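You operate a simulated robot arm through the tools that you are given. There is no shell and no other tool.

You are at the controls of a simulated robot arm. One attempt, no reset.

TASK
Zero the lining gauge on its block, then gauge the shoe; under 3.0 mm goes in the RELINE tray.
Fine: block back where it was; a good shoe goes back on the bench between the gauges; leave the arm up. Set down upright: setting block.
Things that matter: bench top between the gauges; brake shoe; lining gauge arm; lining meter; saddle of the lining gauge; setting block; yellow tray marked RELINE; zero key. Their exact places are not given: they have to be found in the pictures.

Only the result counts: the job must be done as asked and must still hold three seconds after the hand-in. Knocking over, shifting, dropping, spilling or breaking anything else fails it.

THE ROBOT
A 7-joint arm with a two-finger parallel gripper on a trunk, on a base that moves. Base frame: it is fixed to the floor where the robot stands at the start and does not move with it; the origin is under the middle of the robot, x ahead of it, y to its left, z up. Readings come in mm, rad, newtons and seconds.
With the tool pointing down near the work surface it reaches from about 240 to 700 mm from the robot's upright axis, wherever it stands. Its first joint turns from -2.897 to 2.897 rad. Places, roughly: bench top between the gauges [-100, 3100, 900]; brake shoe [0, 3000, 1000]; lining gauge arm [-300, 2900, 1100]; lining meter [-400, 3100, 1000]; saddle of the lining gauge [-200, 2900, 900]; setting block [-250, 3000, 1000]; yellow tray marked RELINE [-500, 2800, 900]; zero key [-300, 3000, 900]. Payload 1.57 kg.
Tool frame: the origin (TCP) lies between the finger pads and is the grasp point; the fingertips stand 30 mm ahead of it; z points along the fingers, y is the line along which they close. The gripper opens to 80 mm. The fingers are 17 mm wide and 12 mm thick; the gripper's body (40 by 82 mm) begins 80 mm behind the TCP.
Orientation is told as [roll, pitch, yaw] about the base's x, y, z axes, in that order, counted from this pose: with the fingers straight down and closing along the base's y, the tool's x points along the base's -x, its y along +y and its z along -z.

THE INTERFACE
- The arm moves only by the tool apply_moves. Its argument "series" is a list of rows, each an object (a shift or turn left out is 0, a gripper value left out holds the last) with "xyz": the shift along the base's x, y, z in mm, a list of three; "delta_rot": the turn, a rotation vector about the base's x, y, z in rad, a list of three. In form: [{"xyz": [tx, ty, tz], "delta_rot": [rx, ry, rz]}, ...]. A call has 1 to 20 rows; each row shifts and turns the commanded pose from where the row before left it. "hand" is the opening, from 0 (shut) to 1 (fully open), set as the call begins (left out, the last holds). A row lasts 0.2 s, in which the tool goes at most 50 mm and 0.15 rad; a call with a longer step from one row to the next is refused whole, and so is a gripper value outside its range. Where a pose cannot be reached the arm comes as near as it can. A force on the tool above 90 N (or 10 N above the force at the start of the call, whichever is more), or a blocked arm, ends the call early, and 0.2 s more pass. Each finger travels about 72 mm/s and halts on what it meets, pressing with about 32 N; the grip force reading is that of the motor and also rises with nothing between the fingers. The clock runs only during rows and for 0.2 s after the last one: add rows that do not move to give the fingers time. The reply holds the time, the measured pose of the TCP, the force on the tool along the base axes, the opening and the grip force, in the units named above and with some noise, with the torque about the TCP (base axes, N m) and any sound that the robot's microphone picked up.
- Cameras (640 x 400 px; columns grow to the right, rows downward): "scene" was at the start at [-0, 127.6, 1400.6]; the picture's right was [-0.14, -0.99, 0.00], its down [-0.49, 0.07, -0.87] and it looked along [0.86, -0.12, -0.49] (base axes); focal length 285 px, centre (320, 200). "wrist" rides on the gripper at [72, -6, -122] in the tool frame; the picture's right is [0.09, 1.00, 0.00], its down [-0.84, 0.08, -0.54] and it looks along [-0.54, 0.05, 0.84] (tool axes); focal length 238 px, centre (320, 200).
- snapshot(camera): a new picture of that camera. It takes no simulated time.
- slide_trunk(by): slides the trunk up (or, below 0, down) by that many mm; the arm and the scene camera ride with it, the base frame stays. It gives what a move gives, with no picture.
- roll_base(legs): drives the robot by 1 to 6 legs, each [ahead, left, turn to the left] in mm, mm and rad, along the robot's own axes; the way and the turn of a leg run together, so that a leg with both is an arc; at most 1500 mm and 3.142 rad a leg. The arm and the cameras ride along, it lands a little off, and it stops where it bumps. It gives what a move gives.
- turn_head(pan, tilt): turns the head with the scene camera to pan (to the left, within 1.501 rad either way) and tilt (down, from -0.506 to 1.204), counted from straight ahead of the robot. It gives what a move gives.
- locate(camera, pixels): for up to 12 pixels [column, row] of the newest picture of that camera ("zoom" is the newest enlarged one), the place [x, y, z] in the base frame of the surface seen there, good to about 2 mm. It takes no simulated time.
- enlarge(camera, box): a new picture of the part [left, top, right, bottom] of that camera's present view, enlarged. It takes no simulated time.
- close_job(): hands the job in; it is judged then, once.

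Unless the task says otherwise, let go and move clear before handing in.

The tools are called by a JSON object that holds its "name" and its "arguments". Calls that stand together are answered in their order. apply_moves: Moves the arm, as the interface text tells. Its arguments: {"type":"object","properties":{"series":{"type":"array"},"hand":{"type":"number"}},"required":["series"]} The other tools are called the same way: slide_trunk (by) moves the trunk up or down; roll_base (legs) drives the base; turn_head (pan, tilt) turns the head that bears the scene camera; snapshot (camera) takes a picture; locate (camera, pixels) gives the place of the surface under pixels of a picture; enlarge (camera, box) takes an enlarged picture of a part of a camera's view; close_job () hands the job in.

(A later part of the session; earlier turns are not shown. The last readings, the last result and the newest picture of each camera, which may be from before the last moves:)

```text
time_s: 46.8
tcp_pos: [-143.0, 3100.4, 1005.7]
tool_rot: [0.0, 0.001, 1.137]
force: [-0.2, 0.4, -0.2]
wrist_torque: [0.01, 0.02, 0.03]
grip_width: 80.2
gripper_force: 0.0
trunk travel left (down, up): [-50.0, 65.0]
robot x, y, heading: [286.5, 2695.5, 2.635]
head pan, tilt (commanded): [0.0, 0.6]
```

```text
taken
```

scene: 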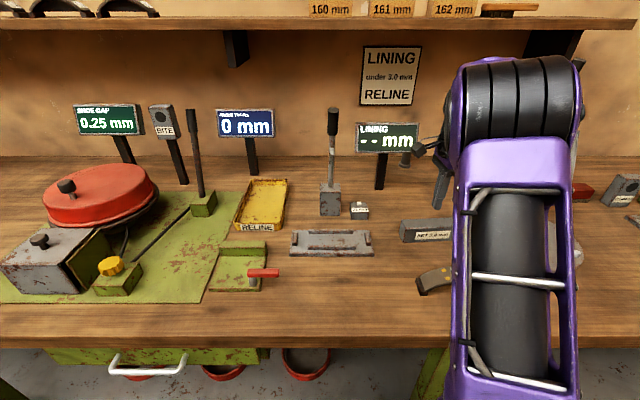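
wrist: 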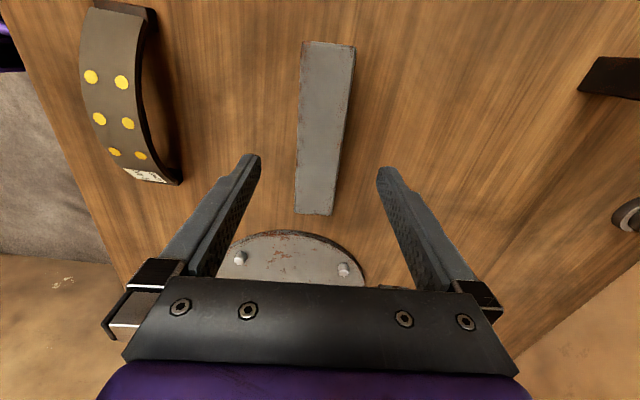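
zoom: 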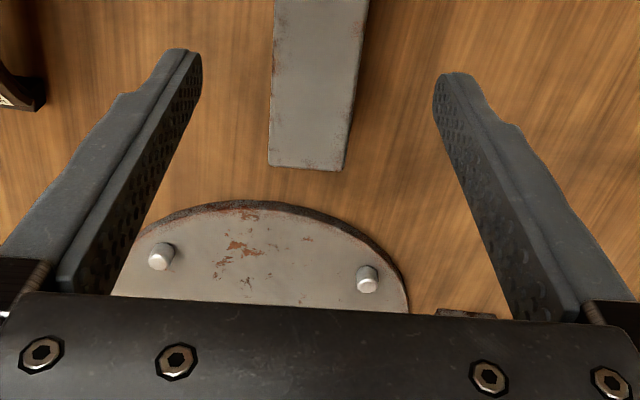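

The pads are flat over their full length and the block hasn't moved. To understand the slip, I look closely at the block's cross-section for a taper.

{"name": "enlarge", "arguments": {"camera": "scene", "box": [385, 200, 465, 250]}}

{"name": "locate", "arguments": {"camera": "zoom", "pixels": [[135, 170], [150, 155], [300, 180], [300, 200], [300, 230], [300, 260], [300, 290], [300, 310], [300, 150], [300, 160], [300, 140], [140, 250]]}}

```text
8.00 times, centred on (425, 225) of scene
```

zoom: 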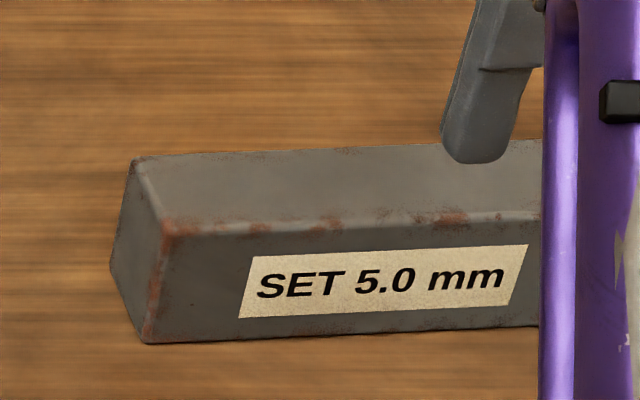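

```text
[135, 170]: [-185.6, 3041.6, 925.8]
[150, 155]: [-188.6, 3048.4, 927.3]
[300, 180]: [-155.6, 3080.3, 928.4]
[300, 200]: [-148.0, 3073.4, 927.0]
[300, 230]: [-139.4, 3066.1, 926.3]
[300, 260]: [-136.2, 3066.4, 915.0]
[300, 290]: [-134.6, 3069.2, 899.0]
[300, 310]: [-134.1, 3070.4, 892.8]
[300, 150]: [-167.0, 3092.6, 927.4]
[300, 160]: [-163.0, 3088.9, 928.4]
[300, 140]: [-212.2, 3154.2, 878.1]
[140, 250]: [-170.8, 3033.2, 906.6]
```

The block is a plain 40×50 mm section with vertical sides, so the slip came from the shallow grip or weight. I go back down deeper (TCP z≈913, tips ~4 mm above the bench) and grip again.

{"name": "apply_moves", "arguments": {"hand": 1, "series": [{"xyz": [0.5, -1.0, -30]}, {"xyz": [0, 0, -30]}, {"xyz": [0, 0, -20]}, {"xyz": [0, 0, -12]}, {"xyz": [0, 0, 0]}]}}

{"name": "apply_moves", "arguments": {"hand": 0, "series": [{"xyz": [0, 0, 0]}, {"xyz": [0, 0, 0]}, {"xyz": [0, 0, 0]}, {"xyz": [0, 0, 0]}, {"xyz": [0, 0, 0]}, {"xyz": [0, 0, 0]}, {"xyz": [0, 0, 0]}]}}

{"name": "apply_moves", "arguments": {"series": [{"xyz": [0, 0, 2]}, {"xyz": [0, 0, 2]}, {"xyz": [0, 0, 2]}, {"xyz": [0, 0, 2]}]}}

```text
time_s: 48.0
tcp_pos: [-144.4, 3100.9, 915.4]
tool_rot: [0.0, -0.002, 1.137]
force: [-0.5, 0.0, -0.4]
wrist_torque: [-0.03, -0.02, -0.02]
grip_width: 80.1
gripper_force: 0.0
trunk travel left (down, up): [-50.0, 65.0]
robot x, y, heading: [291.7, 2695.3, 2.644]
head pan, tilt (commanded): [0.0, 0.6]
```

```text
time_s: 49.6
tcp_pos: [-144.1, 3100.8, 915.7]
tool_rot: [0.0, -0.002, 1.137]
force: [2.3, -0.6, 0.6]
wrist_torque: [-0.06, 0.04, 0.03]
grip_width: 39.9
gripper_force: 31.8
trunk travel left (down, up): [-50.0, 65.0]
robot x, y, heading: [289.0, 2693.6, 2.635]
head pan, tilt (commanded): [0.0, 0.6]
```

```text
time_s: 50.6
tcp_pos: [-144.1, 3100.3, 924.6]
tool_rot: [0.001, -0.003, 1.138]
force: [-0.1, 0.1, -5.4]
wrist_torque: [-0.02, -0.01, -0.02]
grip_width: 40.0
gripper_force: 31.6
trunk travel left (down, up): [-50.0, 65.0]
robot x, y, heading: [288.4, 2695.0, 2.64]
head pan, tilt (commanded): [0.0, 0.6]
```

At this depth the grip holds: −5.4 N of load with 40 mm width. But on the saddle the tips must stay above the rails (z≈902), so I set it back down and test a slightly higher grip (TCP ~922).

{"name": "apply_moves", "arguments": {"series": [{"xyz": [0, 0, -3]}, {"xyz": [0, 0, -3]}, {"xyz": [0, 0, -2.5]}, {"xyz": [0, 0, 0]}]}}

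{"name": "apply_moves", "arguments": {"hand": 0.62, "series": [{"xyz": [0, 0, 0]}, {"xyz": [0, 0, 0]}, {"xyz": [0, 0, 3]}, {"xyz": [0, 0, 3]}, {"xyz": [0, 0, 0]}]}}

{"name": "apply_moves", "arguments": {"hand": 0, "series": [{"xyz": [0, 0, 0]}, {"xyz": [0, 0, 0]}, {"xyz": [0, 0, 0]}, {"xyz": [0, 0, 0]}, {"xyz": [0, 0, 0]}]}}

```text
time_s: 51.6
tcp_pos: [-142.5, 3100.1, 915.3]
tool_rot: [-0.003, -0.002, 1.139]
force: [0.4, -0.3, -5.3]
wrist_torque: [0.03, -0.02, 0.02]
grip_width: 39.8
gripper_force: 32.4
trunk travel left (down, up): [-50.0, 65.0]
robot x, y, heading: [288.0, 2692.8, 2.641]
head pan, tilt (commanded): [0.0, 0.6]
```

```text
time_s: 52.8
tcp_pos: [-143.5, 3100.6, 924.4]
tool_rot: [-0.001, -0.002, 1.138]
force: [0.2, -0.2, -0.1]
wrist_torque: [0.02, 0.06, 0.01]
grip_width: 49.7
gripper_force: 0.0
trunk travel left (down, up): [-50.0, 65.0]
robot x, y, heading: [282.5, 2697.6, 2.637]
head pan, tilt (commanded): [0.0, 0.6]
```

```text
time_s: 54.0
tcp_pos: [-142.4, 3101.3, 923.6]
tool_rot: [0.0, -0.001, 1.138]
force: [-1.2, 0.8, 0.3]
wrist_torque: [0.13, -0.05, 0.02]
grip_width: 40.0
gripper_force: 32.3
trunk travel left (down, up): [-50.0, 65.0]
robot x, y, heading: [288.3, 2694.3, 2.638]
head pan, tilt (commanded): [0.0, 0.6]
```

Gripped at z≈923. I lift slowly and watch the load.

{"name": "apply_moves", "arguments": {"series": [{"xyz": [0, 0, 2]}, {"xyz": [0, 0, 2]}, {"xyz": [0, 0, 2]}, {"xyz": [0, 0, 4]}, {"xyz": [0, 0, 6]}, {"xyz": [0, 0, 0]}]}}

{"name": "snapshot", "arguments": {"camera": "wrist"}}

```text
time_s: 55.4
tcp_pos: [-142.6, 3099.6, 937.8]
tool_rot: [-0.001, -0.002, 1.136]
force: [-0.2, 0.6, -5.5]
wrist_torque: [-0.01, -0.01, 0.0]
grip_width: 40.0
gripper_force: 31.8
trunk travel left (down, up): [-50.0, 65.0]
robot x, y, heading: [288.1, 2695.8, 2.639]
head pan, tilt (commanded): [0.0, 0.6]
```

```text
taken
```

wrist: 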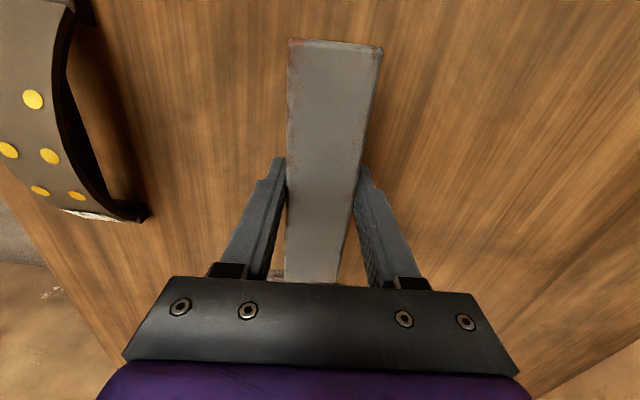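

The grip holds at this height (−5.5 N, no torque). Before carrying it over, I measure the saddle's rails and stops accurately in an enlarged view.

{"name": "apply_moves", "arguments": {"series": [{"xyz": [0, 0, 8]}, {"xyz": [0, 0, 15]}, {"xyz": [0, 0, 20]}, {"xyz": [0, 0, 15]}, {"xyz": [0, 0, 7]}, {"xyz": [0, 0, 0]}]}}

{"name": "enlarge", "arguments": {"camera": "scene", "box": [280, 215, 384, 280]}}

```text
time_s: 56.8
tcp_pos: [-144.3, 3100.5, 1004.2]
tool_rot: [-0.002, -0.003, 1.136]
force: [0.3, 0.5, -5.2]
wrist_torque: [-0.04, 0.0, 0.0]
grip_width: 39.8
gripper_force: 31.6
trunk travel left (down, up): [-50.0, 65.0]
robot x, y, heading: [287.2, 2697.5, 2.639]
head pan, tilt (commanded): [0.0, 0.6]
```

```text
6.15 times, centred on (332, 248) of scene
```

zoom: 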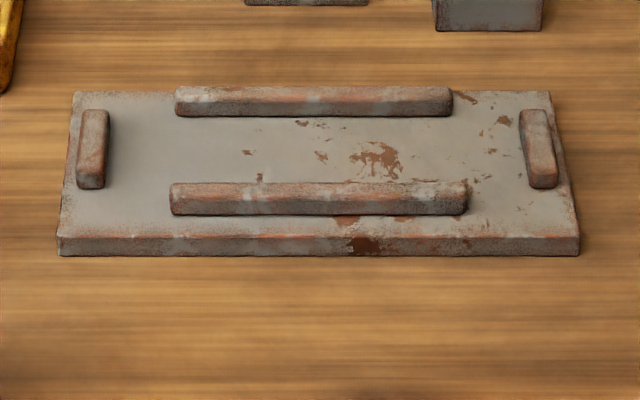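

I locate rail edges (column 315, rows 90–195), the end stops, and the pocket floor.

{"name": "locate", "arguments": {"camera": "zoom", "pixels": [[190, 99], [315, 98], [440, 98], [315, 116], [185, 186], [315, 185], [455, 185], [315, 193], [103, 125], [527, 125], [320, 150], [315, 90]]}}

{"name": "locate", "arguments": {"camera": "zoom", "pixels": [[91, 115], [91, 140], [98, 165], [105, 115], [104, 145], [526, 115], [531, 145], [541, 115], [549, 145], [62, 235], [577, 235], [320, 235]]}}

```text
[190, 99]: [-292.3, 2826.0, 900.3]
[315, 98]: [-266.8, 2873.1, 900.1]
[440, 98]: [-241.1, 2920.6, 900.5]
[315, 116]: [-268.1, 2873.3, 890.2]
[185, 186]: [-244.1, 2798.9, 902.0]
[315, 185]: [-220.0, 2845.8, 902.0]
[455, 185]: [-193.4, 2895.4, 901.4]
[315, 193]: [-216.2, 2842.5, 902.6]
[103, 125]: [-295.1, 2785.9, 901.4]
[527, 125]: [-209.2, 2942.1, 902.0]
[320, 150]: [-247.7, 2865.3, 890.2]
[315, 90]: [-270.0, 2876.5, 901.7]
```

```text
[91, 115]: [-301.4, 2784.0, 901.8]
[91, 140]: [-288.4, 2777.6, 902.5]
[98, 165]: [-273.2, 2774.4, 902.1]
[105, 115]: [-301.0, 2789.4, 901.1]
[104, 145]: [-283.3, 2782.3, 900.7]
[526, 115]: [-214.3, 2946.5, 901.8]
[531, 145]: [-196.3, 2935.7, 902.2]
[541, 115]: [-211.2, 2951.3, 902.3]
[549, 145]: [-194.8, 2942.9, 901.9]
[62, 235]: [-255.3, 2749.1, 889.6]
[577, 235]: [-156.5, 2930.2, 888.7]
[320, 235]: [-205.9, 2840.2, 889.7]
```

The pocket is 53 mm between rails and 177 mm between stops, centred at (-243.6,2860.9), plate z≈890, axis ~61.5°. I carry the block over it at z≈1004 with a small yaw turn of −0.063.

{"name": "apply_moves", "arguments": {"series": [{"xyz": [-7, -17, 0], "delta_rot": [0, 0, -0.005]}, {"xyz": [-13, -31, 0], "delta_rot": [0, 0, -0.009]}, {"xyz": [-15, -36, 0], "delta_rot": [0, 0, -0.01]}, {"xyz": [-16, -38, 0], "delta_rot": [0, 0, -0.01]}, {"xyz": [-16, -38, 0], "delta_rot": [0, 0, -0.01]}, {"xyz": [-15, -36, 0], "delta_rot": [0, 0, -0.01]}, {"xyz": [-11, -27, 0], "delta_rot": [0, 0, -0.009]}, {"xyz": [-6.3, -16.6, 0]}, {"xyz": [0, 0, 0]}, {"xyz": [0, 0, 0]}]}}

{"name": "snapshot", "arguments": {"camera": "scene"}}

{"name": "snapshot", "arguments": {"camera": "wrist"}}

```text
time_s: 59.0
tcp_pos: [-242.6, 2860.7, 1004.4]
tool_rot: [-0.001, -0.001, 1.076]
force: [-0.7, -0.3, -5.4]
wrist_torque: [0.01, 0.01, 0.0]
grip_width: 40.0
gripper_force: 32.4
trunk travel left (down, up): [-50.0, 65.0]
robot x, y, heading: [286.4, 2693.9, 2.634]
head pan, tilt (commanded): [0.0, 0.6]
```

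```text
taken
```

scene: 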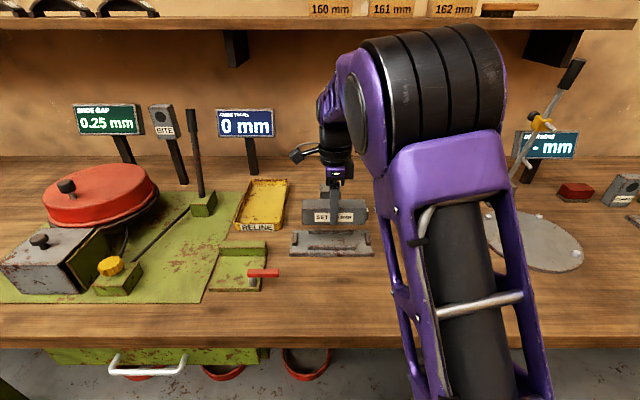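

```text
taken
```

wrist: 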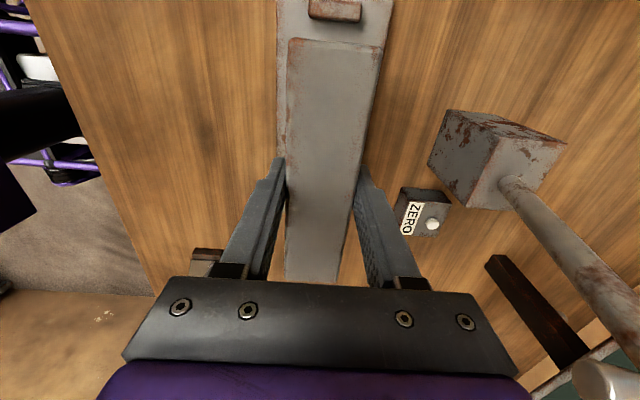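

The block hovers above the saddle with the lever clear behind. I lower it 50 mm and check alignment.

{"name": "apply_moves", "arguments": {"series": [{"xyz": [-0.5, 0.2, -15]}, {"xyz": [0, 0, -15]}, {"xyz": [0, 0, -12]}, {"xyz": [0, 0, -8]}, {"xyz": [0, 0, 0]}]}}

{"name": "enlarge", "arguments": {"camera": "scene", "box": [280, 180, 384, 265]}}

{"name": "snapshot", "arguments": {"camera": "wrist"}}

```text
time_s: 60.2
tcp_pos: [-241.9, 2862.0, 950.8]
tool_rot: [-0.003, -0.001, 1.075]
force: [0.1, -0.5, -4.9]
wrist_torque: [0.0, 0.02, 0.01]
grip_width: 39.8
gripper_force: 31.6
trunk travel left (down, up): [-50.0, 65.0]
robot x, y, heading: [281.8, 2694.5, 2.638]
head pan, tilt (commanded): [0.0, 0.6]
```

```text
4.71 times, centred on (332, 222) of scene
```

zoom: 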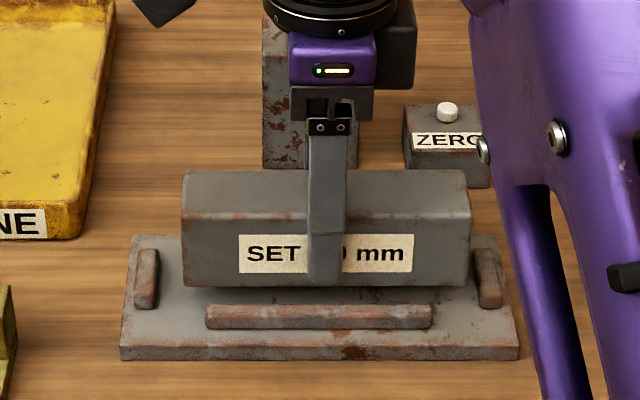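

```text
taken
```

wrist: 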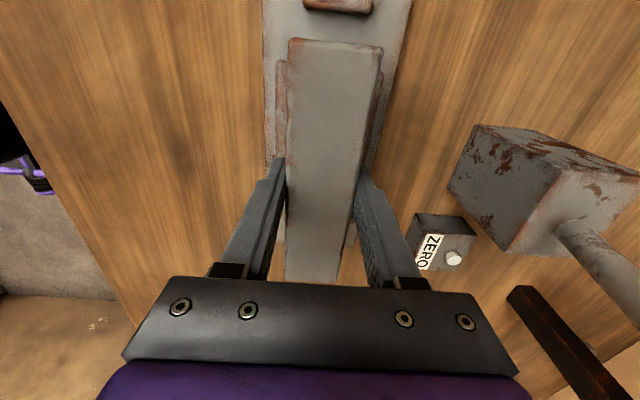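

It looks well aligned between rails and stops. I check the block's actual position against the pocket numerically.

{"name": "locate", "arguments": {"camera": "zoom", "pixels": [[188, 240], [466, 240], [220, 250], [440, 250], [200, 175], [455, 175], [320, 308], [250, 280], [430, 282], [158, 260], [475, 260]]}}

```text
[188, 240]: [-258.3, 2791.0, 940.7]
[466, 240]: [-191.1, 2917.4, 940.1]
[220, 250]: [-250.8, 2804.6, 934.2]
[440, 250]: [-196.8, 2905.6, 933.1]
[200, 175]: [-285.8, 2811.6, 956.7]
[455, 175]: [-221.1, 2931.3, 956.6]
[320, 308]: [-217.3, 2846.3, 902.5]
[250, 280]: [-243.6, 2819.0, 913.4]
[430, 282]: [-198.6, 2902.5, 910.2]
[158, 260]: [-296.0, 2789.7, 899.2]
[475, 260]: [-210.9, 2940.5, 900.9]
```

The block's front face is at depth 229.7 (centre 249.7, pocket 249.8) and its ends have 14–20 mm of room, so it will drop cleanly between the rails. I lower it in small steps until contact.

{"name": "apply_moves", "arguments": {"series": [{"xyz": [-1, -2, -5]}, {"xyz": [0, 0, -4]}, {"xyz": [0, 0, -3]}, {"xyz": [0, 0, -2]}, {"xyz": [0, 0, 0]}]}}

{"name": "apply_moves", "arguments": {"series": [{"xyz": [0, 0, -1]}, {"xyz": [0, 0, -0.5]}, {"xyz": [0, 0, 0]}]}}

```text
time_s: 61.4
tcp_pos: [-245.0, 2860.4, 937.5]
tool_rot: [0.0, -0.001, 1.076]
force: [-0.2, 0.4, -6.1]
wrist_torque: [-0.02, 0.03, 0.02]
grip_width: 39.8
gripper_force: 32.0
trunk travel left (down, up): [-50.0, 65.0]
robot x, y, heading: [287.8, 2694.1, 2.639]
head pan, tilt (commanded): [0.0, 0.6]
```

```text
time_s: 62.2
tcp_pos: [-245.7, 2861.5, 936.7]
tool_rot: [-0.002, -0.001, 1.076]
force: [0.4, 0.1, -5.9]
wrist_torque: [-0.03, 0.03, 0.01]
grip_width: 39.9
gripper_force: 32.3
trunk travel left (down, up): [-50.0, 65.0]
robot x, y, heading: [286.4, 2695.3, 2.642]
head pan, tilt (commanded): [0.0, 0.6]
```

Still carrying full weight (−5.9 N) at z≈936.7. I continue down by half-millimetre steps.

{"name": "apply_moves", "arguments": {"series": [{"xyz": [0, 0, -0.7]}, {"xyz": [0, 0, -0.7]}, {"xyz": [0, 0, 0]}]}}

{"name": "apply_moves", "arguments": {"series": [{"xyz": [0, 0, -0.5]}, {"xyz": [0, 0, -0.5]}, {"xyz": [0, 0, 0]}]}}

```text
time_s: 63.0
tcp_pos: [-244.9, 2860.1, 937.7]
tool_rot: [-0.002, -0.002, 1.075]
force: [-0.1, -0.1, -5.4]
wrist_torque: [0.03, -0.01, -0.01]
grip_width: 39.9
gripper_force: 32.3
trunk travel left (down, up): [-50.0, 65.0]
robot x, y, heading: [288.5, 2697.8, 2.636]
head pan, tilt (commanded): [0.0, 0.6]
```

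```text
time_s: 63.8
tcp_pos: [-245.6, 2859.5, 936.0]
tool_rot: [-0.002, -0.001, 1.075]
force: [0.2, -0.2, -5.0]
wrist_torque: [0.0, -0.04, 0.04]
grip_width: 39.9
gripper_force: 31.8
trunk travel left (down, up): [-50.0, 65.0]
robot x, y, heading: [282.5, 2696.2, 2.634]
head pan, tilt (commanded): [0.0, 0.6]
```

Force still about −5 N; two more small steps down, watching for load transfer.

{"name": "apply_moves", "arguments": {"series": [{"xyz": [0, 0, -0.5]}, {"xyz": [0, 0, -0.5]}, {"xyz": [0, 0, 0]}]}}

{"name": "apply_moves", "arguments": {"series": [{"xyz": [0, 0, -0.5]}, {"xyz": [0, 0, -0.5]}, {"xyz": [0, 0, 0]}]}}

{"name": "enlarge", "arguments": {"camera": "scene", "box": [280, 180, 384, 265]}}

```text
time_s: 64.6
tcp_pos: [-244.1, 2859.5, 935.3]
tool_rot: [-0.002, 0.0, 1.076]
force: [-2.1, 1.4, 0.0]
wrist_torque: [0.38, -0.22, 0.12]
grip_width: 39.7
gripper_force: 31.6
trunk travel left (down, up): [-50.0, 65.0]
robot x, y, heading: [287.6, 2695.8, 2.638]
head pan, tilt (commanded): [0.0, 0.6]
```

```text
time_s: 65.4
tcp_pos: [-244.0, 2860.0, 935.0]
tool_rot: [0.002, -0.003, 1.074]
force: [-1.1, -1.1, 12.6]
wrist_torque: [0.49, -0.65, 0.08]
grip_width: 40.0
gripper_force: 31.8
trunk travel left (down, up): [-50.0, 65.0]
robot x, y, heading: [285.6, 2695.1, 2.639]
head pan, tilt (commanded): [0.0, 0.6]
```

```text
4.71 times, centred on (332, 222) of scene
```

zoom: 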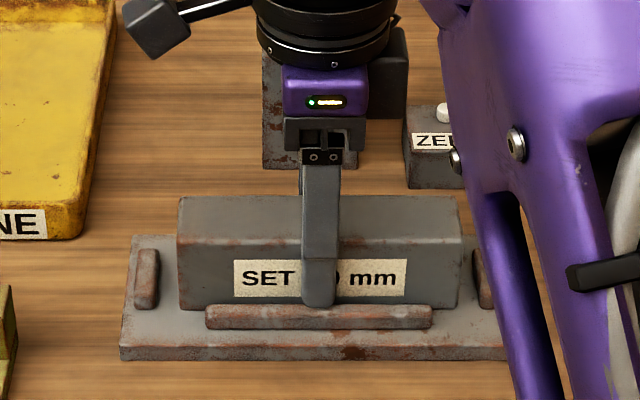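

Contact made (+12.6 N up; the right end touched first) and the block is down between rails and stops. I ease up half a millimetre, open the fingers partly, and rise straight up.

{"name": "apply_moves", "arguments": {"series": [{"xyz": [0, 0, 0.5]}, {"xyz": [0, 0, 0]}]}}

{"name": "apply_moves", "arguments": {"hand": 0.65, "series": [{"xyz": [0, 0, 0]}, {"xyz": [0, 0, 0]}, {"xyz": [0, 0, 0]}, {"xyz": [0, 0, 4]}, {"xyz": [0, 0, 8]}, {"xyz": [0, 0, 15]}, {"xyz": [0, 0, 25]}, {"xyz": [0, 0, 30]}, {"xyz": [0, 0, 0]}]}}

{"name": "snapshot", "arguments": {"camera": "wrist"}}

{"name": "enlarge", "arguments": {"camera": "scene", "box": [270, 130, 430, 265]}}

```text
time_s: 66.0
tcp_pos: [-245.4, 2859.5, 934.5]
tool_rot: [0.002, -0.002, 1.076]
force: [-7.2, -0.5, 12.1]
wrist_torque: [0.44, -0.39, 0.13]
grip_width: 39.8
gripper_force: 32.0
trunk travel left (down, up): [-50.0, 65.0]
robot x, y, heading: [287.8, 2694.9, 2.633]
head pan, tilt (commanded): [0.0, 0.6]
```

```text
time_s: 68.0
tcp_pos: [-243.1, 2858.4, 1015.4]
tool_rot: [0.001, -0.001, 1.076]
force: [0.4, 0.7, -0.3]
wrist_torque: [-0.01, -0.02, 0.02]
grip_width: 51.9
gripper_force: 0.1
trunk travel left (down, up): [-50.0, 65.0]
robot x, y, heading: [285.2, 2695.8, 2.642]
head pan, tilt (commanded): [0.0, 0.6]
```

```text
taken
```

wrist: 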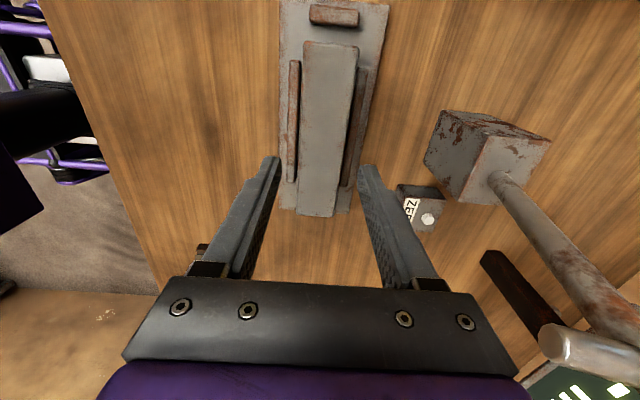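

```text
2.96 times, centred on (350, 198) of scene
```

zoom: 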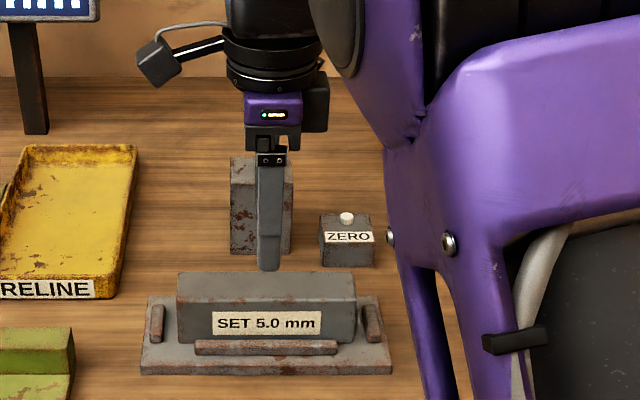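

The block sits properly in the saddle. Next is the gauge arm: I retreat 60 mm and rise to z≈1177, turning the gripper so it closes along the bench (yaw 2.64), and check where the wall shelf's edge is.

{"name": "apply_moves", "arguments": {"hand": 1, "series": [{"xyz": [10.5, -5.8, 20]}, {"xyz": [10.5, -5.8, 35]}, {"xyz": [10.5, -5.8, 35]}, {"xyz": [10.5, -5.8, 35]}, {"xyz": [10.5, -5.6, 37]}, {"delta_rot": [0, 0, 0.142]}, {"delta_rot": [0, 0, 0.142]}, {"delta_rot": [0, 0, 0.142]}, {"delta_rot": [0, 0, 0.142]}, {"delta_rot": [0, 0, 0.142]}, {"delta_rot": [0, 0, 0.142]}, {"delta_rot": [0, 0, 0.142]}, {"delta_rot": [0, 0, 0.142]}, {"delta_rot": [0, 0, 0.142]}, {"delta_rot": [0, 0, 0.142]}, {"delta_rot": [0, 0, 0.145]}, {"xyz": [0, 0, 0]}, {"xyz": [0, 0, 0]}]}}

{"name": "snapshot", "arguments": {"camera": "scene"}}

{"name": "snapshot", "arguments": {"camera": "wrist"}}

{"name": "locate", "arguments": {"camera": "scene", "pixels": [[150, 24], [600, 24], [236, 50]]}}

```text
time_s: 71.8
tcp_pos: [-191.6, 2832.5, 1177.4]
tool_rot: [-0.001, -0.001, 2.641]
force: [-0.2, -0.7, -0.4]
wrist_torque: [0.0, -0.03, 0.03]
grip_width: 80.2
gripper_force: 0.0
trunk travel left (down, up): [-50.0, 65.0]
robot x, y, heading: [288.4, 2693.1, 2.635]
head pan, tilt (commanded): [0.0, 0.6]
```

```text
taken
```

scene: 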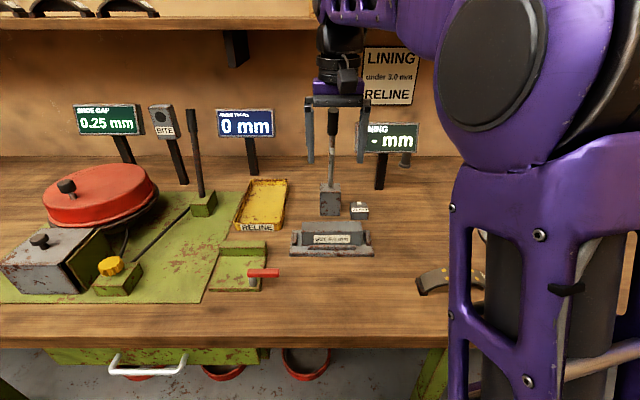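

```text
taken
```

wrist: 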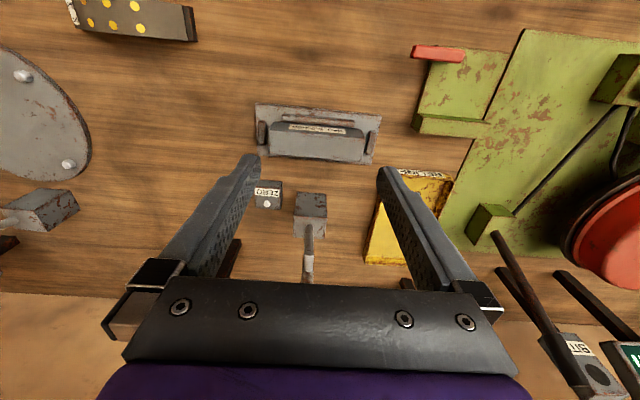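

```text
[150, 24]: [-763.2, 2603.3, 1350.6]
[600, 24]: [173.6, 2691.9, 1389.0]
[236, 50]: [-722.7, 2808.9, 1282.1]
```

The shelf edge is far back (depth 581), so there's plenty of room. The handle at (333,120) stands between the fingers; I re-measure it before moving forward.

{"name": "enlarge", "arguments": {"camera": "scene", "box": [290, 60, 386, 220]}}

{"name": "locate", "arguments": {"camera": "scene", "pixels": [[333, 112], [333, 120], [333, 128], [330, 120], [336, 120], [331, 150], [331, 170], [331, 142], [330, 185], [311, 150], [366, 150]]}}

```text
2.50 times, centred on (338, 140) of scene
```

zoom: 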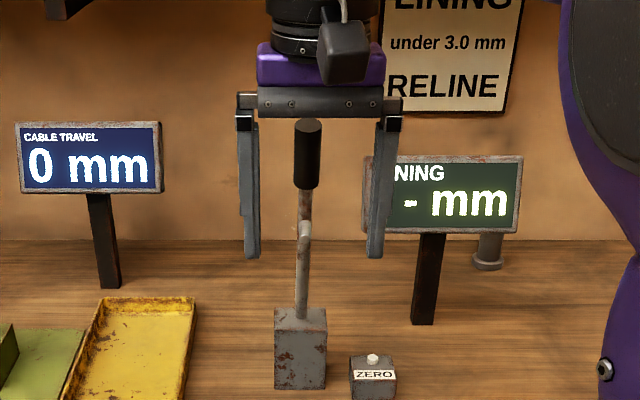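

```text
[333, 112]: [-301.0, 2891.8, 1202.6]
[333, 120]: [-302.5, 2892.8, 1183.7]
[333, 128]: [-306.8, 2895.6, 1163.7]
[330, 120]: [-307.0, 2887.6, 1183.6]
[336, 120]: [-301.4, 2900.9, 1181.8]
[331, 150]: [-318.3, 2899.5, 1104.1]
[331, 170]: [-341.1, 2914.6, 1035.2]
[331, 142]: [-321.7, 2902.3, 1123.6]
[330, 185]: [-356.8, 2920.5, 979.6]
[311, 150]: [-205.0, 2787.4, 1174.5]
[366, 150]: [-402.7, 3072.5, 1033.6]
```

The handle axis is at about (-313.5,2898) at z≈1177. I advance 138 mm horizontally so the open fingers straddle it.

{"name": "apply_moves", "arguments": {"hand": 1, "series": [{"xyz": [-20, 10.7, 0]}, {"xyz": [-30, 16.1, 0]}, {"xyz": [-30, 16.1, 0]}, {"xyz": [-25, 13.5, 0]}, {"xyz": [-16.9, 9.1, 0]}, {"xyz": [0, 0, 0]}, {"xyz": [0, 0, 0]}]}}

{"name": "snapshot", "arguments": {"camera": "wrist"}}

{"name": "enlarge", "arguments": {"camera": "scene", "box": [290, 60, 386, 220]}}

```text
time_s: 73.4
tcp_pos: [-314.9, 2889.3, 1177.8]
tool_rot: [-0.011, -0.005, 2.655]
force: [-0.3, 0.5, 0.2]
wrist_torque: [0.0, 0.01, -0.02]
grip_width: 79.9
gripper_force: 0.2
out of reach, approached as far as the arm can: row 5
trunk travel left (down, up): [-50.0, 65.0]
robot x, y, heading: [285.9, 2694.9, 2.636]
head pan, tilt (commanded): [0.0, 0.6]
```

```text
taken
```

wrist: 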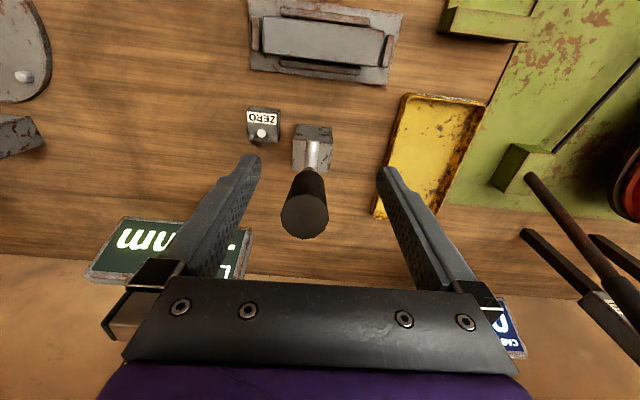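

```text
2.50 times, centred on (338, 140) of scene
```

zoom: 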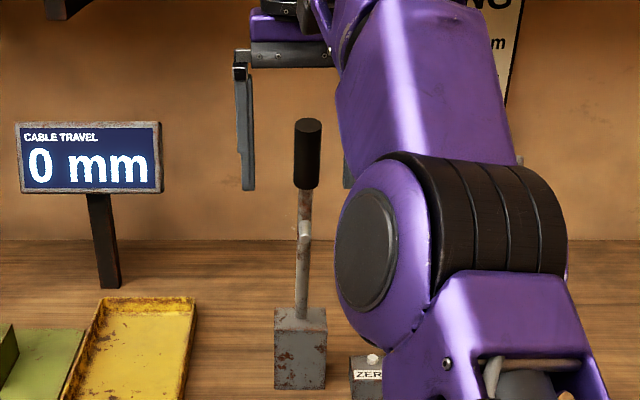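

The arm was at its reach limit in the last row and its elbow has come into view in front of the gauge; I look at the whole scene to see where it is.

{"name": "snapshot", "arguments": {"camera": "scene"}}

{"name": "locate", "arguments": {"camera": "scene", "pixels": [[370, 160], [365, 185], [400, 160], [420, 170], [400, 200], [360, 110], [440, 230]]}}

{"name": "locate", "arguments": {"camera": "wrist", "pixels": [[305, 215], [285, 200], [325, 200], [305, 180], [313, 150]]}}

```text
taken
```

scene: 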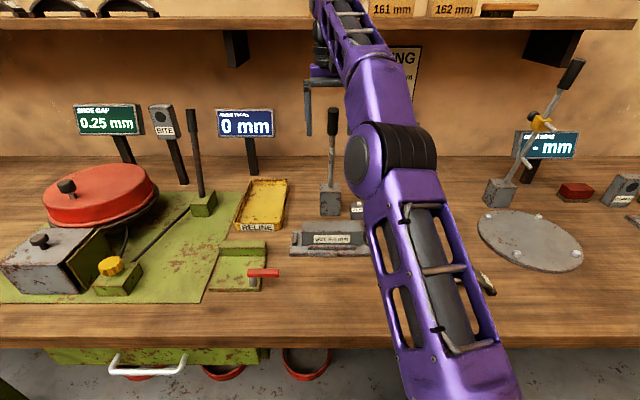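

```text
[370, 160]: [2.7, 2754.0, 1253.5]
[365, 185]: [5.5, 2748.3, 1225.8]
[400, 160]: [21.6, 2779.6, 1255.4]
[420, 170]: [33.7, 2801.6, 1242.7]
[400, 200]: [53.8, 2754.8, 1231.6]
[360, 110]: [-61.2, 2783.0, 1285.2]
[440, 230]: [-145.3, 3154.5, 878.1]
```

```text
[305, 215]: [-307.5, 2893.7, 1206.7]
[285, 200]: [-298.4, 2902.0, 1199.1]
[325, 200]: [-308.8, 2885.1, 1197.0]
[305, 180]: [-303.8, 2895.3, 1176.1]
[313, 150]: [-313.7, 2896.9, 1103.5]
```

The elbow is fine (z≈1250, well above the bench); the handle top is between the fingers at wrist pixel (305,215) but the arm fell ~8 mm short sideways. Tilting the fingers forward by 0.3 rad about the bench axis gives more reach.

{"name": "apply_moves", "arguments": {"hand": 1, "series": [{"delta_rot": [0.048, 0.0877, 0]}, {"delta_rot": [0.048, 0.0877, 0]}, {"delta_rot": [0.048, 0.0877, 0]}, {"xyz": [0, 0, 0]}, {"xyz": [0, 0, 0]}]}}

{"name": "snapshot", "arguments": {"camera": "wrist"}}

{"name": "snapshot", "arguments": {"camera": "scene"}}

```text
time_s: 74.6
tcp_pos: [-314.4, 2895.2, 1176.8]
tool_rot: [0.0, -0.3, 2.64]
force: [0.6, -0.4, 0.1]
wrist_torque: [0.0, 0.02, 0.0]
grip_width: 79.9
gripper_force: 0.1
trunk travel left (down, up): [-50.0, 65.0]
robot x, y, heading: [285.7, 2694.4, 2.638]
head pan, tilt (commanded): [0.0, 0.6]
```

```text
taken
```

wrist: 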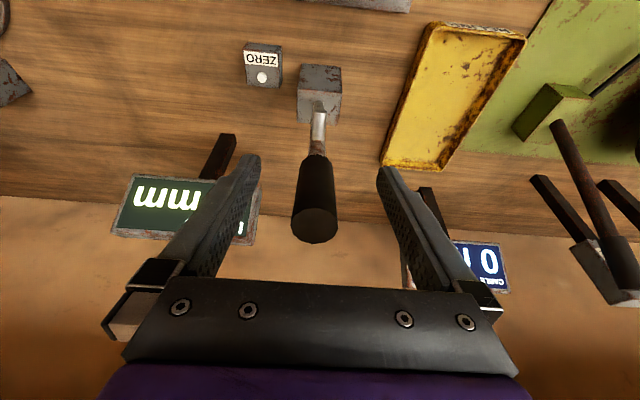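

```text
taken
```

scene: 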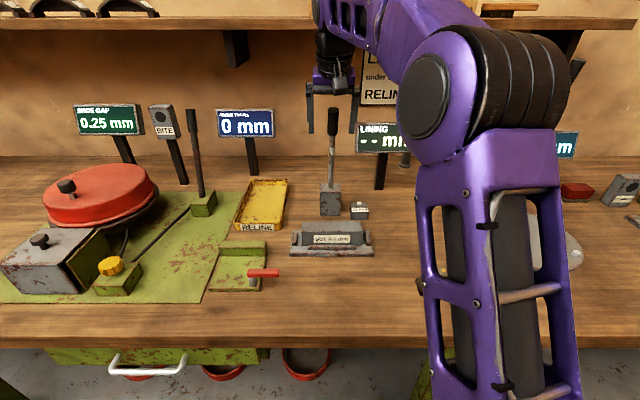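

Now the pose is reached at (-314,2895,1177) and the handle sits centred between the fingers. I close on the handle.

{"name": "apply_moves", "arguments": {"hand": 0, "series": [{"xyz": [0, 0, 0]}, {"xyz": [0, 0, 0]}, {"xyz": [0, 0, 0]}, {"xyz": [0, 0, 0]}, {"xyz": [0, 0, 0]}]}}

{"name": "apply_moves", "arguments": {"series": [{"xyz": [7.5, -4.1, -2.5]}, {"xyz": [7.5, -4.1, -2.9]}, {"xyz": [7.5, -4.1, -3.2]}, {"xyz": [7.5, -4.1, -3.8]}, {"xyz": [0, 0, 0]}]}}

{"name": "snapshot", "arguments": {"camera": "scene"}}

```text
time_s: 75.8
tcp_pos: [-313.9, 2897.8, 1177.1]
tool_rot: [-0.001, -0.302, 2.638]
force: [7.2, 9.3, -1.1]
wrist_torque: [-0.33, 0.15, -0.06]
grip_width: 23.7
gripper_force: 36.0
trunk travel left (down, up): [-50.0, 65.0]
robot x, y, heading: [286.4, 2692.5, 2.64]
head pan, tilt (commanded): [0.0, 0.6]
```

```text
time_s: 77.0
tcp_pos: [-281.1, 2880.2, 1165.5]
tool_rot: [0.001, -0.301, 2.64]
force: [0.9, 11.1, 2.0]
wrist_torque: [0.58, 0.99, -0.03]
grip_width: 23.8
gripper_force: 35.8
trunk travel left (down, up): [-50.0, 65.0]
robot x, y, heading: [287.8, 2696.5, 2.638]
head pan, tilt (commanded): [0.0, 0.6]
```

```text
taken
```

scene: 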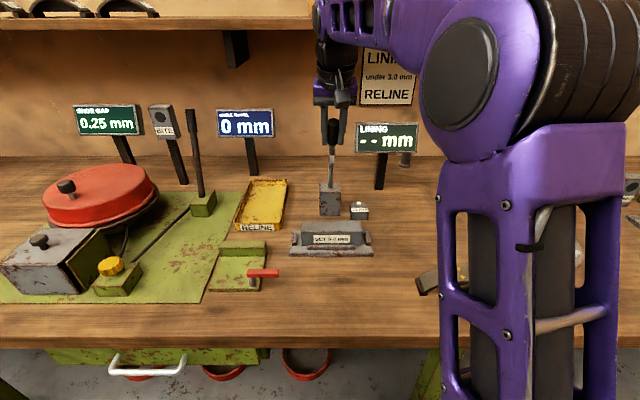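

The handle is held (23.8 mm) and the lever follows, now at ~25°. A steady ~10 N sideways push suggests shifting 2 mm along the bench; I continue the arc to ~50°.

{"name": "apply_moves", "arguments": {"series": [{"xyz": [8.4, -2.3, -4.3]}, {"xyz": [7.4, -4.0, -4.5]}, {"xyz": [7.1, -3.9, -5.0]}, {"xyz": [7.0, -3.8, -5.3]}, {"xyz": [6.7, -3.7, -5.7]}, {"xyz": [6.6, -3.6, -5.9]}, {"xyz": [6.3, -3.5, -6.3]}, {"xyz": [6.1, -3.3, -6.6]}, {"xyz": [5.7, -3.1, -7.0]}, {"xyz": [5.6, -3.1, -7.1]}, {"xyz": [0, 0, 0]}]}}

{"name": "snapshot", "arguments": {"camera": "scene"}}

{"name": "snapshot", "arguments": {"camera": "wrist"}}

```text
time_s: 79.4
tcp_pos: [-217.0, 2845.5, 1106.4]
tool_rot: [0.0, -0.303, 2.641]
force: [0.5, -4.5, 6.4]
wrist_torque: [0.59, 0.96, -0.06]
grip_width: 23.5
gripper_force: 35.6
trunk travel left (down, up): [-50.0, 65.0]
robot x, y, heading: [286.2, 2695.8, 2.641]
head pan, tilt (commanded): [0.0, 0.6]
```

```text
taken
```

scene: 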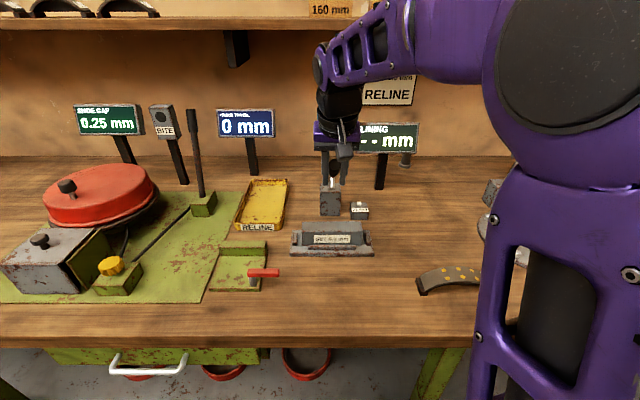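

```text
taken
```

wrist: 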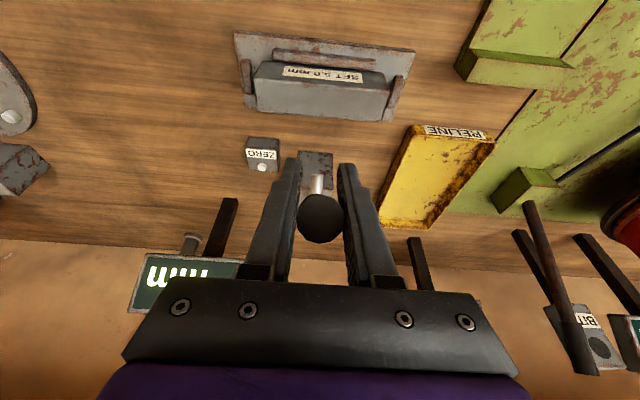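

The lever follows smoothly with small forces, now ~50°. I continue the arc to ~80°.

{"name": "apply_moves", "arguments": {"series": [{"xyz": [4.8, -3.4, -7.6]}, {"xyz": [5.1, -2.8, -7.6]}, {"xyz": [4.5, -2.45, -8.05]}, {"xyz": [4.5, -2.45, -8.05]}, {"xyz": [3.85, -2.1, -8.45]}, {"xyz": [3.85, -2.1, -8.45]}, {"xyz": [3.2, -1.75, -8.85]}, {"xyz": [3.2, -1.75, -8.85]}, {"xyz": [2.5, -1.35, -9.1]}, {"xyz": [2.5, -1.35, -9.1]}, {"xyz": [1.85, -1.0, -9.35]}, {"xyz": [0, 0, 0]}]}}

{"name": "snapshot", "arguments": {"camera": "scene"}}

{"name": "enlarge", "arguments": {"camera": "scene", "box": [270, 110, 430, 265]}}

```text
time_s: 82.0
tcp_pos: [-176.1, 2821.8, 1015.3]
tool_rot: [-0.002, -0.301, 2.641]
force: [6.7, -8.5, 4.9]
wrist_torque: [0.68, 0.95, -0.03]
grip_width: 23.7
gripper_force: 36.1
trunk travel left (down, up): [-50.0, 65.0]
robot x, y, heading: [287.9, 2693.8, 2.643]
head pan, tilt (commanded): [0.0, 0.6]
```

```text
taken
```

scene: 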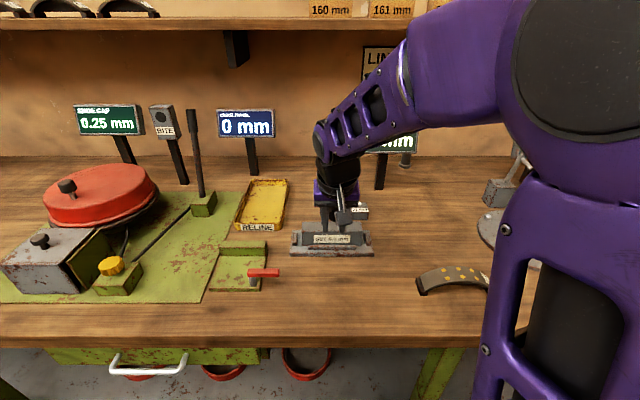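

```text
2.58 times, centred on (350, 188) of scene
```

zoom: 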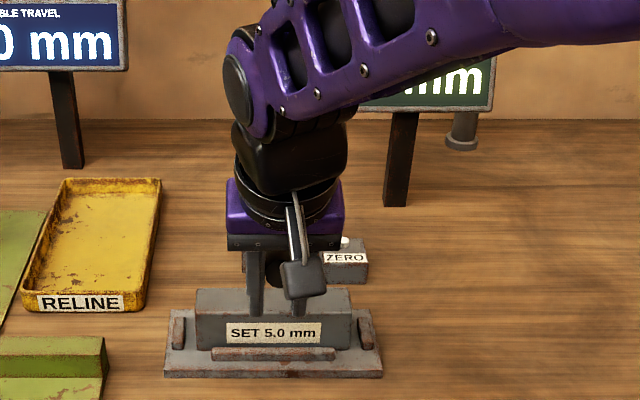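

The lever is near 77° with only ~10 N of forces. I continue down in small calls watching for contact on the block.

{"name": "apply_moves", "arguments": {"series": [{"xyz": [2.2, -0.6, -9.3]}, {"xyz": [1.8, -0.8, -9.4]}, {"xyz": [1.5, -0.6, -9.4]}, {"xyz": [0, 0, 0]}]}}

{"name": "enlarge", "arguments": {"camera": "scene", "box": [270, 110, 430, 265]}}

```text
time_s: 83.0
tcp_pos: [-171.7, 2819.8, 986.6]
tool_rot: [-0.002, -0.302, 2.642]
force: [-1.9, -11.3, 3.4]
wrist_torque: [0.8, 0.72, -0.17]
grip_width: 23.6
gripper_force: 35.8
trunk travel left (down, up): [-50.0, 65.0]
robot x, y, heading: [289.4, 2693.9, 2.638]
head pan, tilt (commanded): [0.0, 0.6]
```

```text
2.58 times, centred on (350, 188) of scene
```

zoom: 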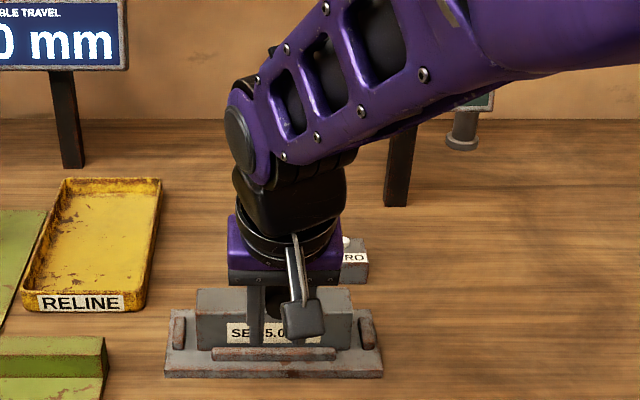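

A sideways force of ~−11 N calls for a 2 mm shift back along the bench. I go on down in ~5 mm steps.

{"name": "apply_moves", "arguments": {"series": [{"xyz": [-0.5, -1.8, -5]}, {"xyz": [0.3, -0.2, -5]}, {"xyz": [0.2, -0.1, -4]}, {"xyz": [0, 0, 0]}]}}

{"name": "apply_moves", "arguments": {"series": [{"xyz": [0, 0, -3]}, {"xyz": [0, 0, -2]}, {"xyz": [0, 0, 0]}]}}

```text
time_s: 84.0
tcp_pos: [-169.1, 2819.3, 972.9]
tool_rot: [-0.003, -0.302, 2.64]
force: [5.2, -1.9, 2.9]
wrist_torque: [0.55, 0.99, 0.05]
grip_width: 23.5
gripper_force: 35.3
trunk travel left (down, up): [-50.0, 65.0]
robot x, y, heading: [291.5, 2693.6, 2.636]
head pan, tilt (commanded): [0.0, 0.6]
```

```text
time_s: 84.8
tcp_pos: [-168.6, 2819.0, 968.6]
tool_rot: [-0.002, -0.301, 2.639]
force: [10.4, 4.1, 4.2]
wrist_torque: [0.38, 1.11, 0.03]
grip_width: 23.7
gripper_force: 35.5
trunk travel left (down, up): [-50.0, 65.0]
robot x, y, heading: [285.9, 2692.9, 2.637]
head pan, tilt (commanded): [0.0, 0.6]
```

No contact yet at z≈968.6 (vertical force ~4 N). Continue down in 2 mm steps.

{"name": "apply_moves", "arguments": {"series": [{"xyz": [0, 0, -2]}, {"xyz": [0, 0, -2]}, {"xyz": [0, 0, -2]}, {"xyz": [0, 0, 0]}]}}

{"name": "apply_moves", "arguments": {"series": [{"xyz": [0, 0, -2]}, {"xyz": [0, 0, -2]}, {"xyz": [0, 0, 0]}]}}

{"name": "snapshot", "arguments": {"camera": "wrist"}}

{"name": "snapshot", "arguments": {"camera": "scene"}}

```text
time_s: 85.8
tcp_pos: [-169.3, 2818.8, 961.3]
tool_rot: [-0.002, -0.303, 2.641]
force: [11.8, 5.1, 3.6]
wrist_torque: [0.31, 1.2, 0.12]
grip_width: 24.0
gripper_force: 35.7
trunk travel left (down, up): [-50.0, 65.0]
robot x, y, heading: [288.7, 2692.1, 2.635]
head pan, tilt (commanded): [0.0, 0.6]
```

```text
time_s: 86.6
tcp_pos: [-170.7, 2818.3, 959.1]
tool_rot: [0.0, -0.302, 2.64]
force: [15.7, 5.4, 2.9]
wrist_torque: [0.25, 1.29, 0.15]
grip_width: 23.8
gripper_force: 35.8
trunk travel left (down, up): [-50.0, 65.0]
robot x, y, heading: [283.7, 2693.5, 2.64]
head pan, tilt (commanded): [0.0, 0.6]
```

```text
taken
```

wrist: 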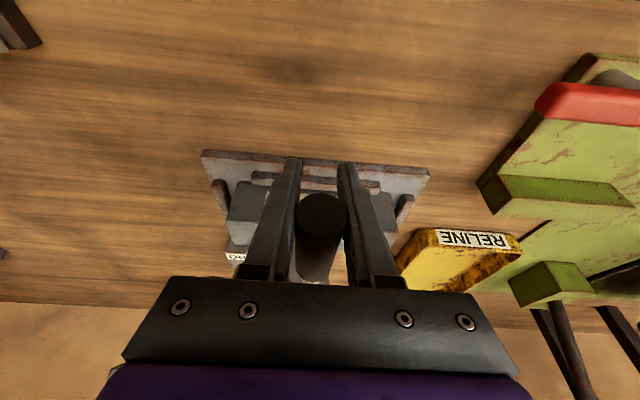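

```text
taken
```

scene: 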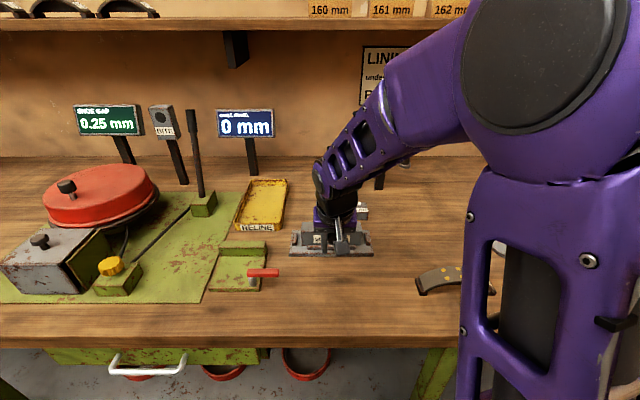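

No clear contact yet at z≈959. A few more 1.5 mm steps.

{"name": "apply_moves", "arguments": {"series": [{"xyz": [-1, -1.5, -1.5]}, {"xyz": [0, 0, -1.5]}, {"xyz": [0, 0, -1.5]}, {"xyz": [0, 0, 0]}]}}

{"name": "enlarge", "arguments": {"camera": "scene", "box": [270, 165, 400, 265]}}

```text
time_s: 87.6
tcp_pos: [-170.2, 2820.4, 953.5]
tool_rot: [0.001, -0.302, 2.639]
force: [22.3, 16.6, 3.3]
wrist_torque: [-0.09, 1.49, 0.31]
grip_width: 23.4
gripper_force: 36.3
trunk travel left (down, up): [-50.0, 65.0]
robot x, y, heading: [286.7, 2692.6, 2.637]
head pan, tilt (commanded): [0.0, 0.6]
```

```text
4.00 times, centred on (335, 215) of scene
```

zoom: 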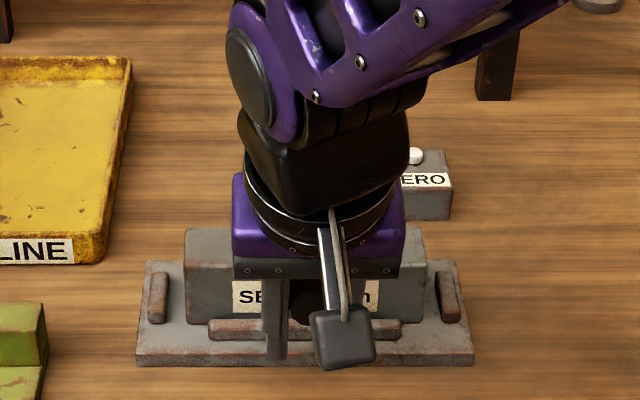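

My last sideways correction went the wrong way (25 N along the bench), so I undo it, then step down a little more.

{"name": "apply_moves", "arguments": {"series": [{"xyz": [1.4, 2.6, 0]}, {"xyz": [0.3, 0.6, -1.5]}, {"xyz": [0, 0, -1.5]}, {"xyz": [0, 0, 0]}]}}

{"name": "apply_moves", "arguments": {"series": [{"xyz": [0, 0, -1.5]}, {"xyz": [0, 0, -1.5]}, {"xyz": [0, 0, 0]}]}}

```text
time_s: 88.6
tcp_pos: [-172.1, 2819.2, 950.8]
tool_rot: [0.001, -0.305, 2.644]
force: [12.4, 1.9, 3.0]
wrist_torque: [0.38, 1.23, 0.0]
grip_width: 23.5
gripper_force: 35.3
trunk travel left (down, up): [-50.0, 65.0]
robot x, y, heading: [285.1, 2695.2, 2.636]
head pan, tilt (commanded): [0.0, 0.6]
```

```text
time_s: 89.4
tcp_pos: [-170.8, 2819.3, 947.0]
tool_rot: [0.0, -0.301, 2.642]
force: [9.3, -2.3, 2.4]
wrist_torque: [0.59, 1.09, -0.05]
grip_width: 23.7
gripper_force: 36.0
trunk travel left (down, up): [-50.0, 65.0]
robot x, y, heading: [287.1, 2692.4, 2.641]
head pan, tilt (commanded): [0.0, 0.6]
```

Still no vertical resistance at z≈947. I keep stepping down, checking force each time.

{"name": "apply_moves", "arguments": {"series": [{"xyz": [-0.3, 0.1, -1.5]}, {"xyz": [-0.3, 0.1, -1.5]}, {"xyz": [-0.3, 0.1, -1.5]}, {"xyz": [0, 0, 0]}]}}

{"name": "apply_moves", "arguments": {"series": [{"xyz": [-0.3, 0.1, -1.5]}, {"xyz": [-0.3, 0.1, -1.5]}, {"xyz": [0, 0, 0]}]}}

{"name": "snapshot", "arguments": {"camera": "wrist"}}

```text
time_s: 90.4
tcp_pos: [-170.3, 2818.7, 942.3]
tool_rot: [0.0, -0.305, 2.639]
force: [12.0, -8.2, 20.2]
wrist_torque: [-0.02, -0.16, -0.09]
grip_width: 23.5
gripper_force: 35.8
trunk travel left (down, up): [-50.0, 65.0]
robot x, y, heading: [288.0, 2697.2, 2.636]
head pan, tilt (commanded): [0.0, 0.6]
```

```text
time_s: 91.2
tcp_pos: [-172.6, 2820.7, 940.9]
tool_rot: [-0.001, -0.307, 2.641]
force: [5.7, -7.1, 23.1]
wrist_torque: [0.18, 0.07, -0.1]
grip_width: 23.9
gripper_force: 36.3
trunk travel left (down, up): [-50.0, 65.0]
robot x, y, heading: [289.7, 2694.6, 2.64]
head pan, tilt (commanded): [0.0, 0.6]
```

```text
taken
```

wrist: 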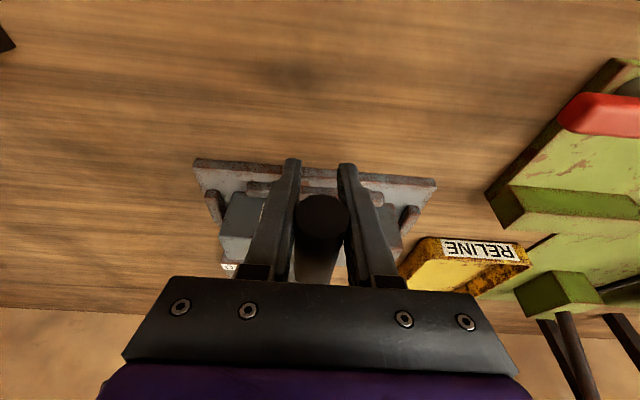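

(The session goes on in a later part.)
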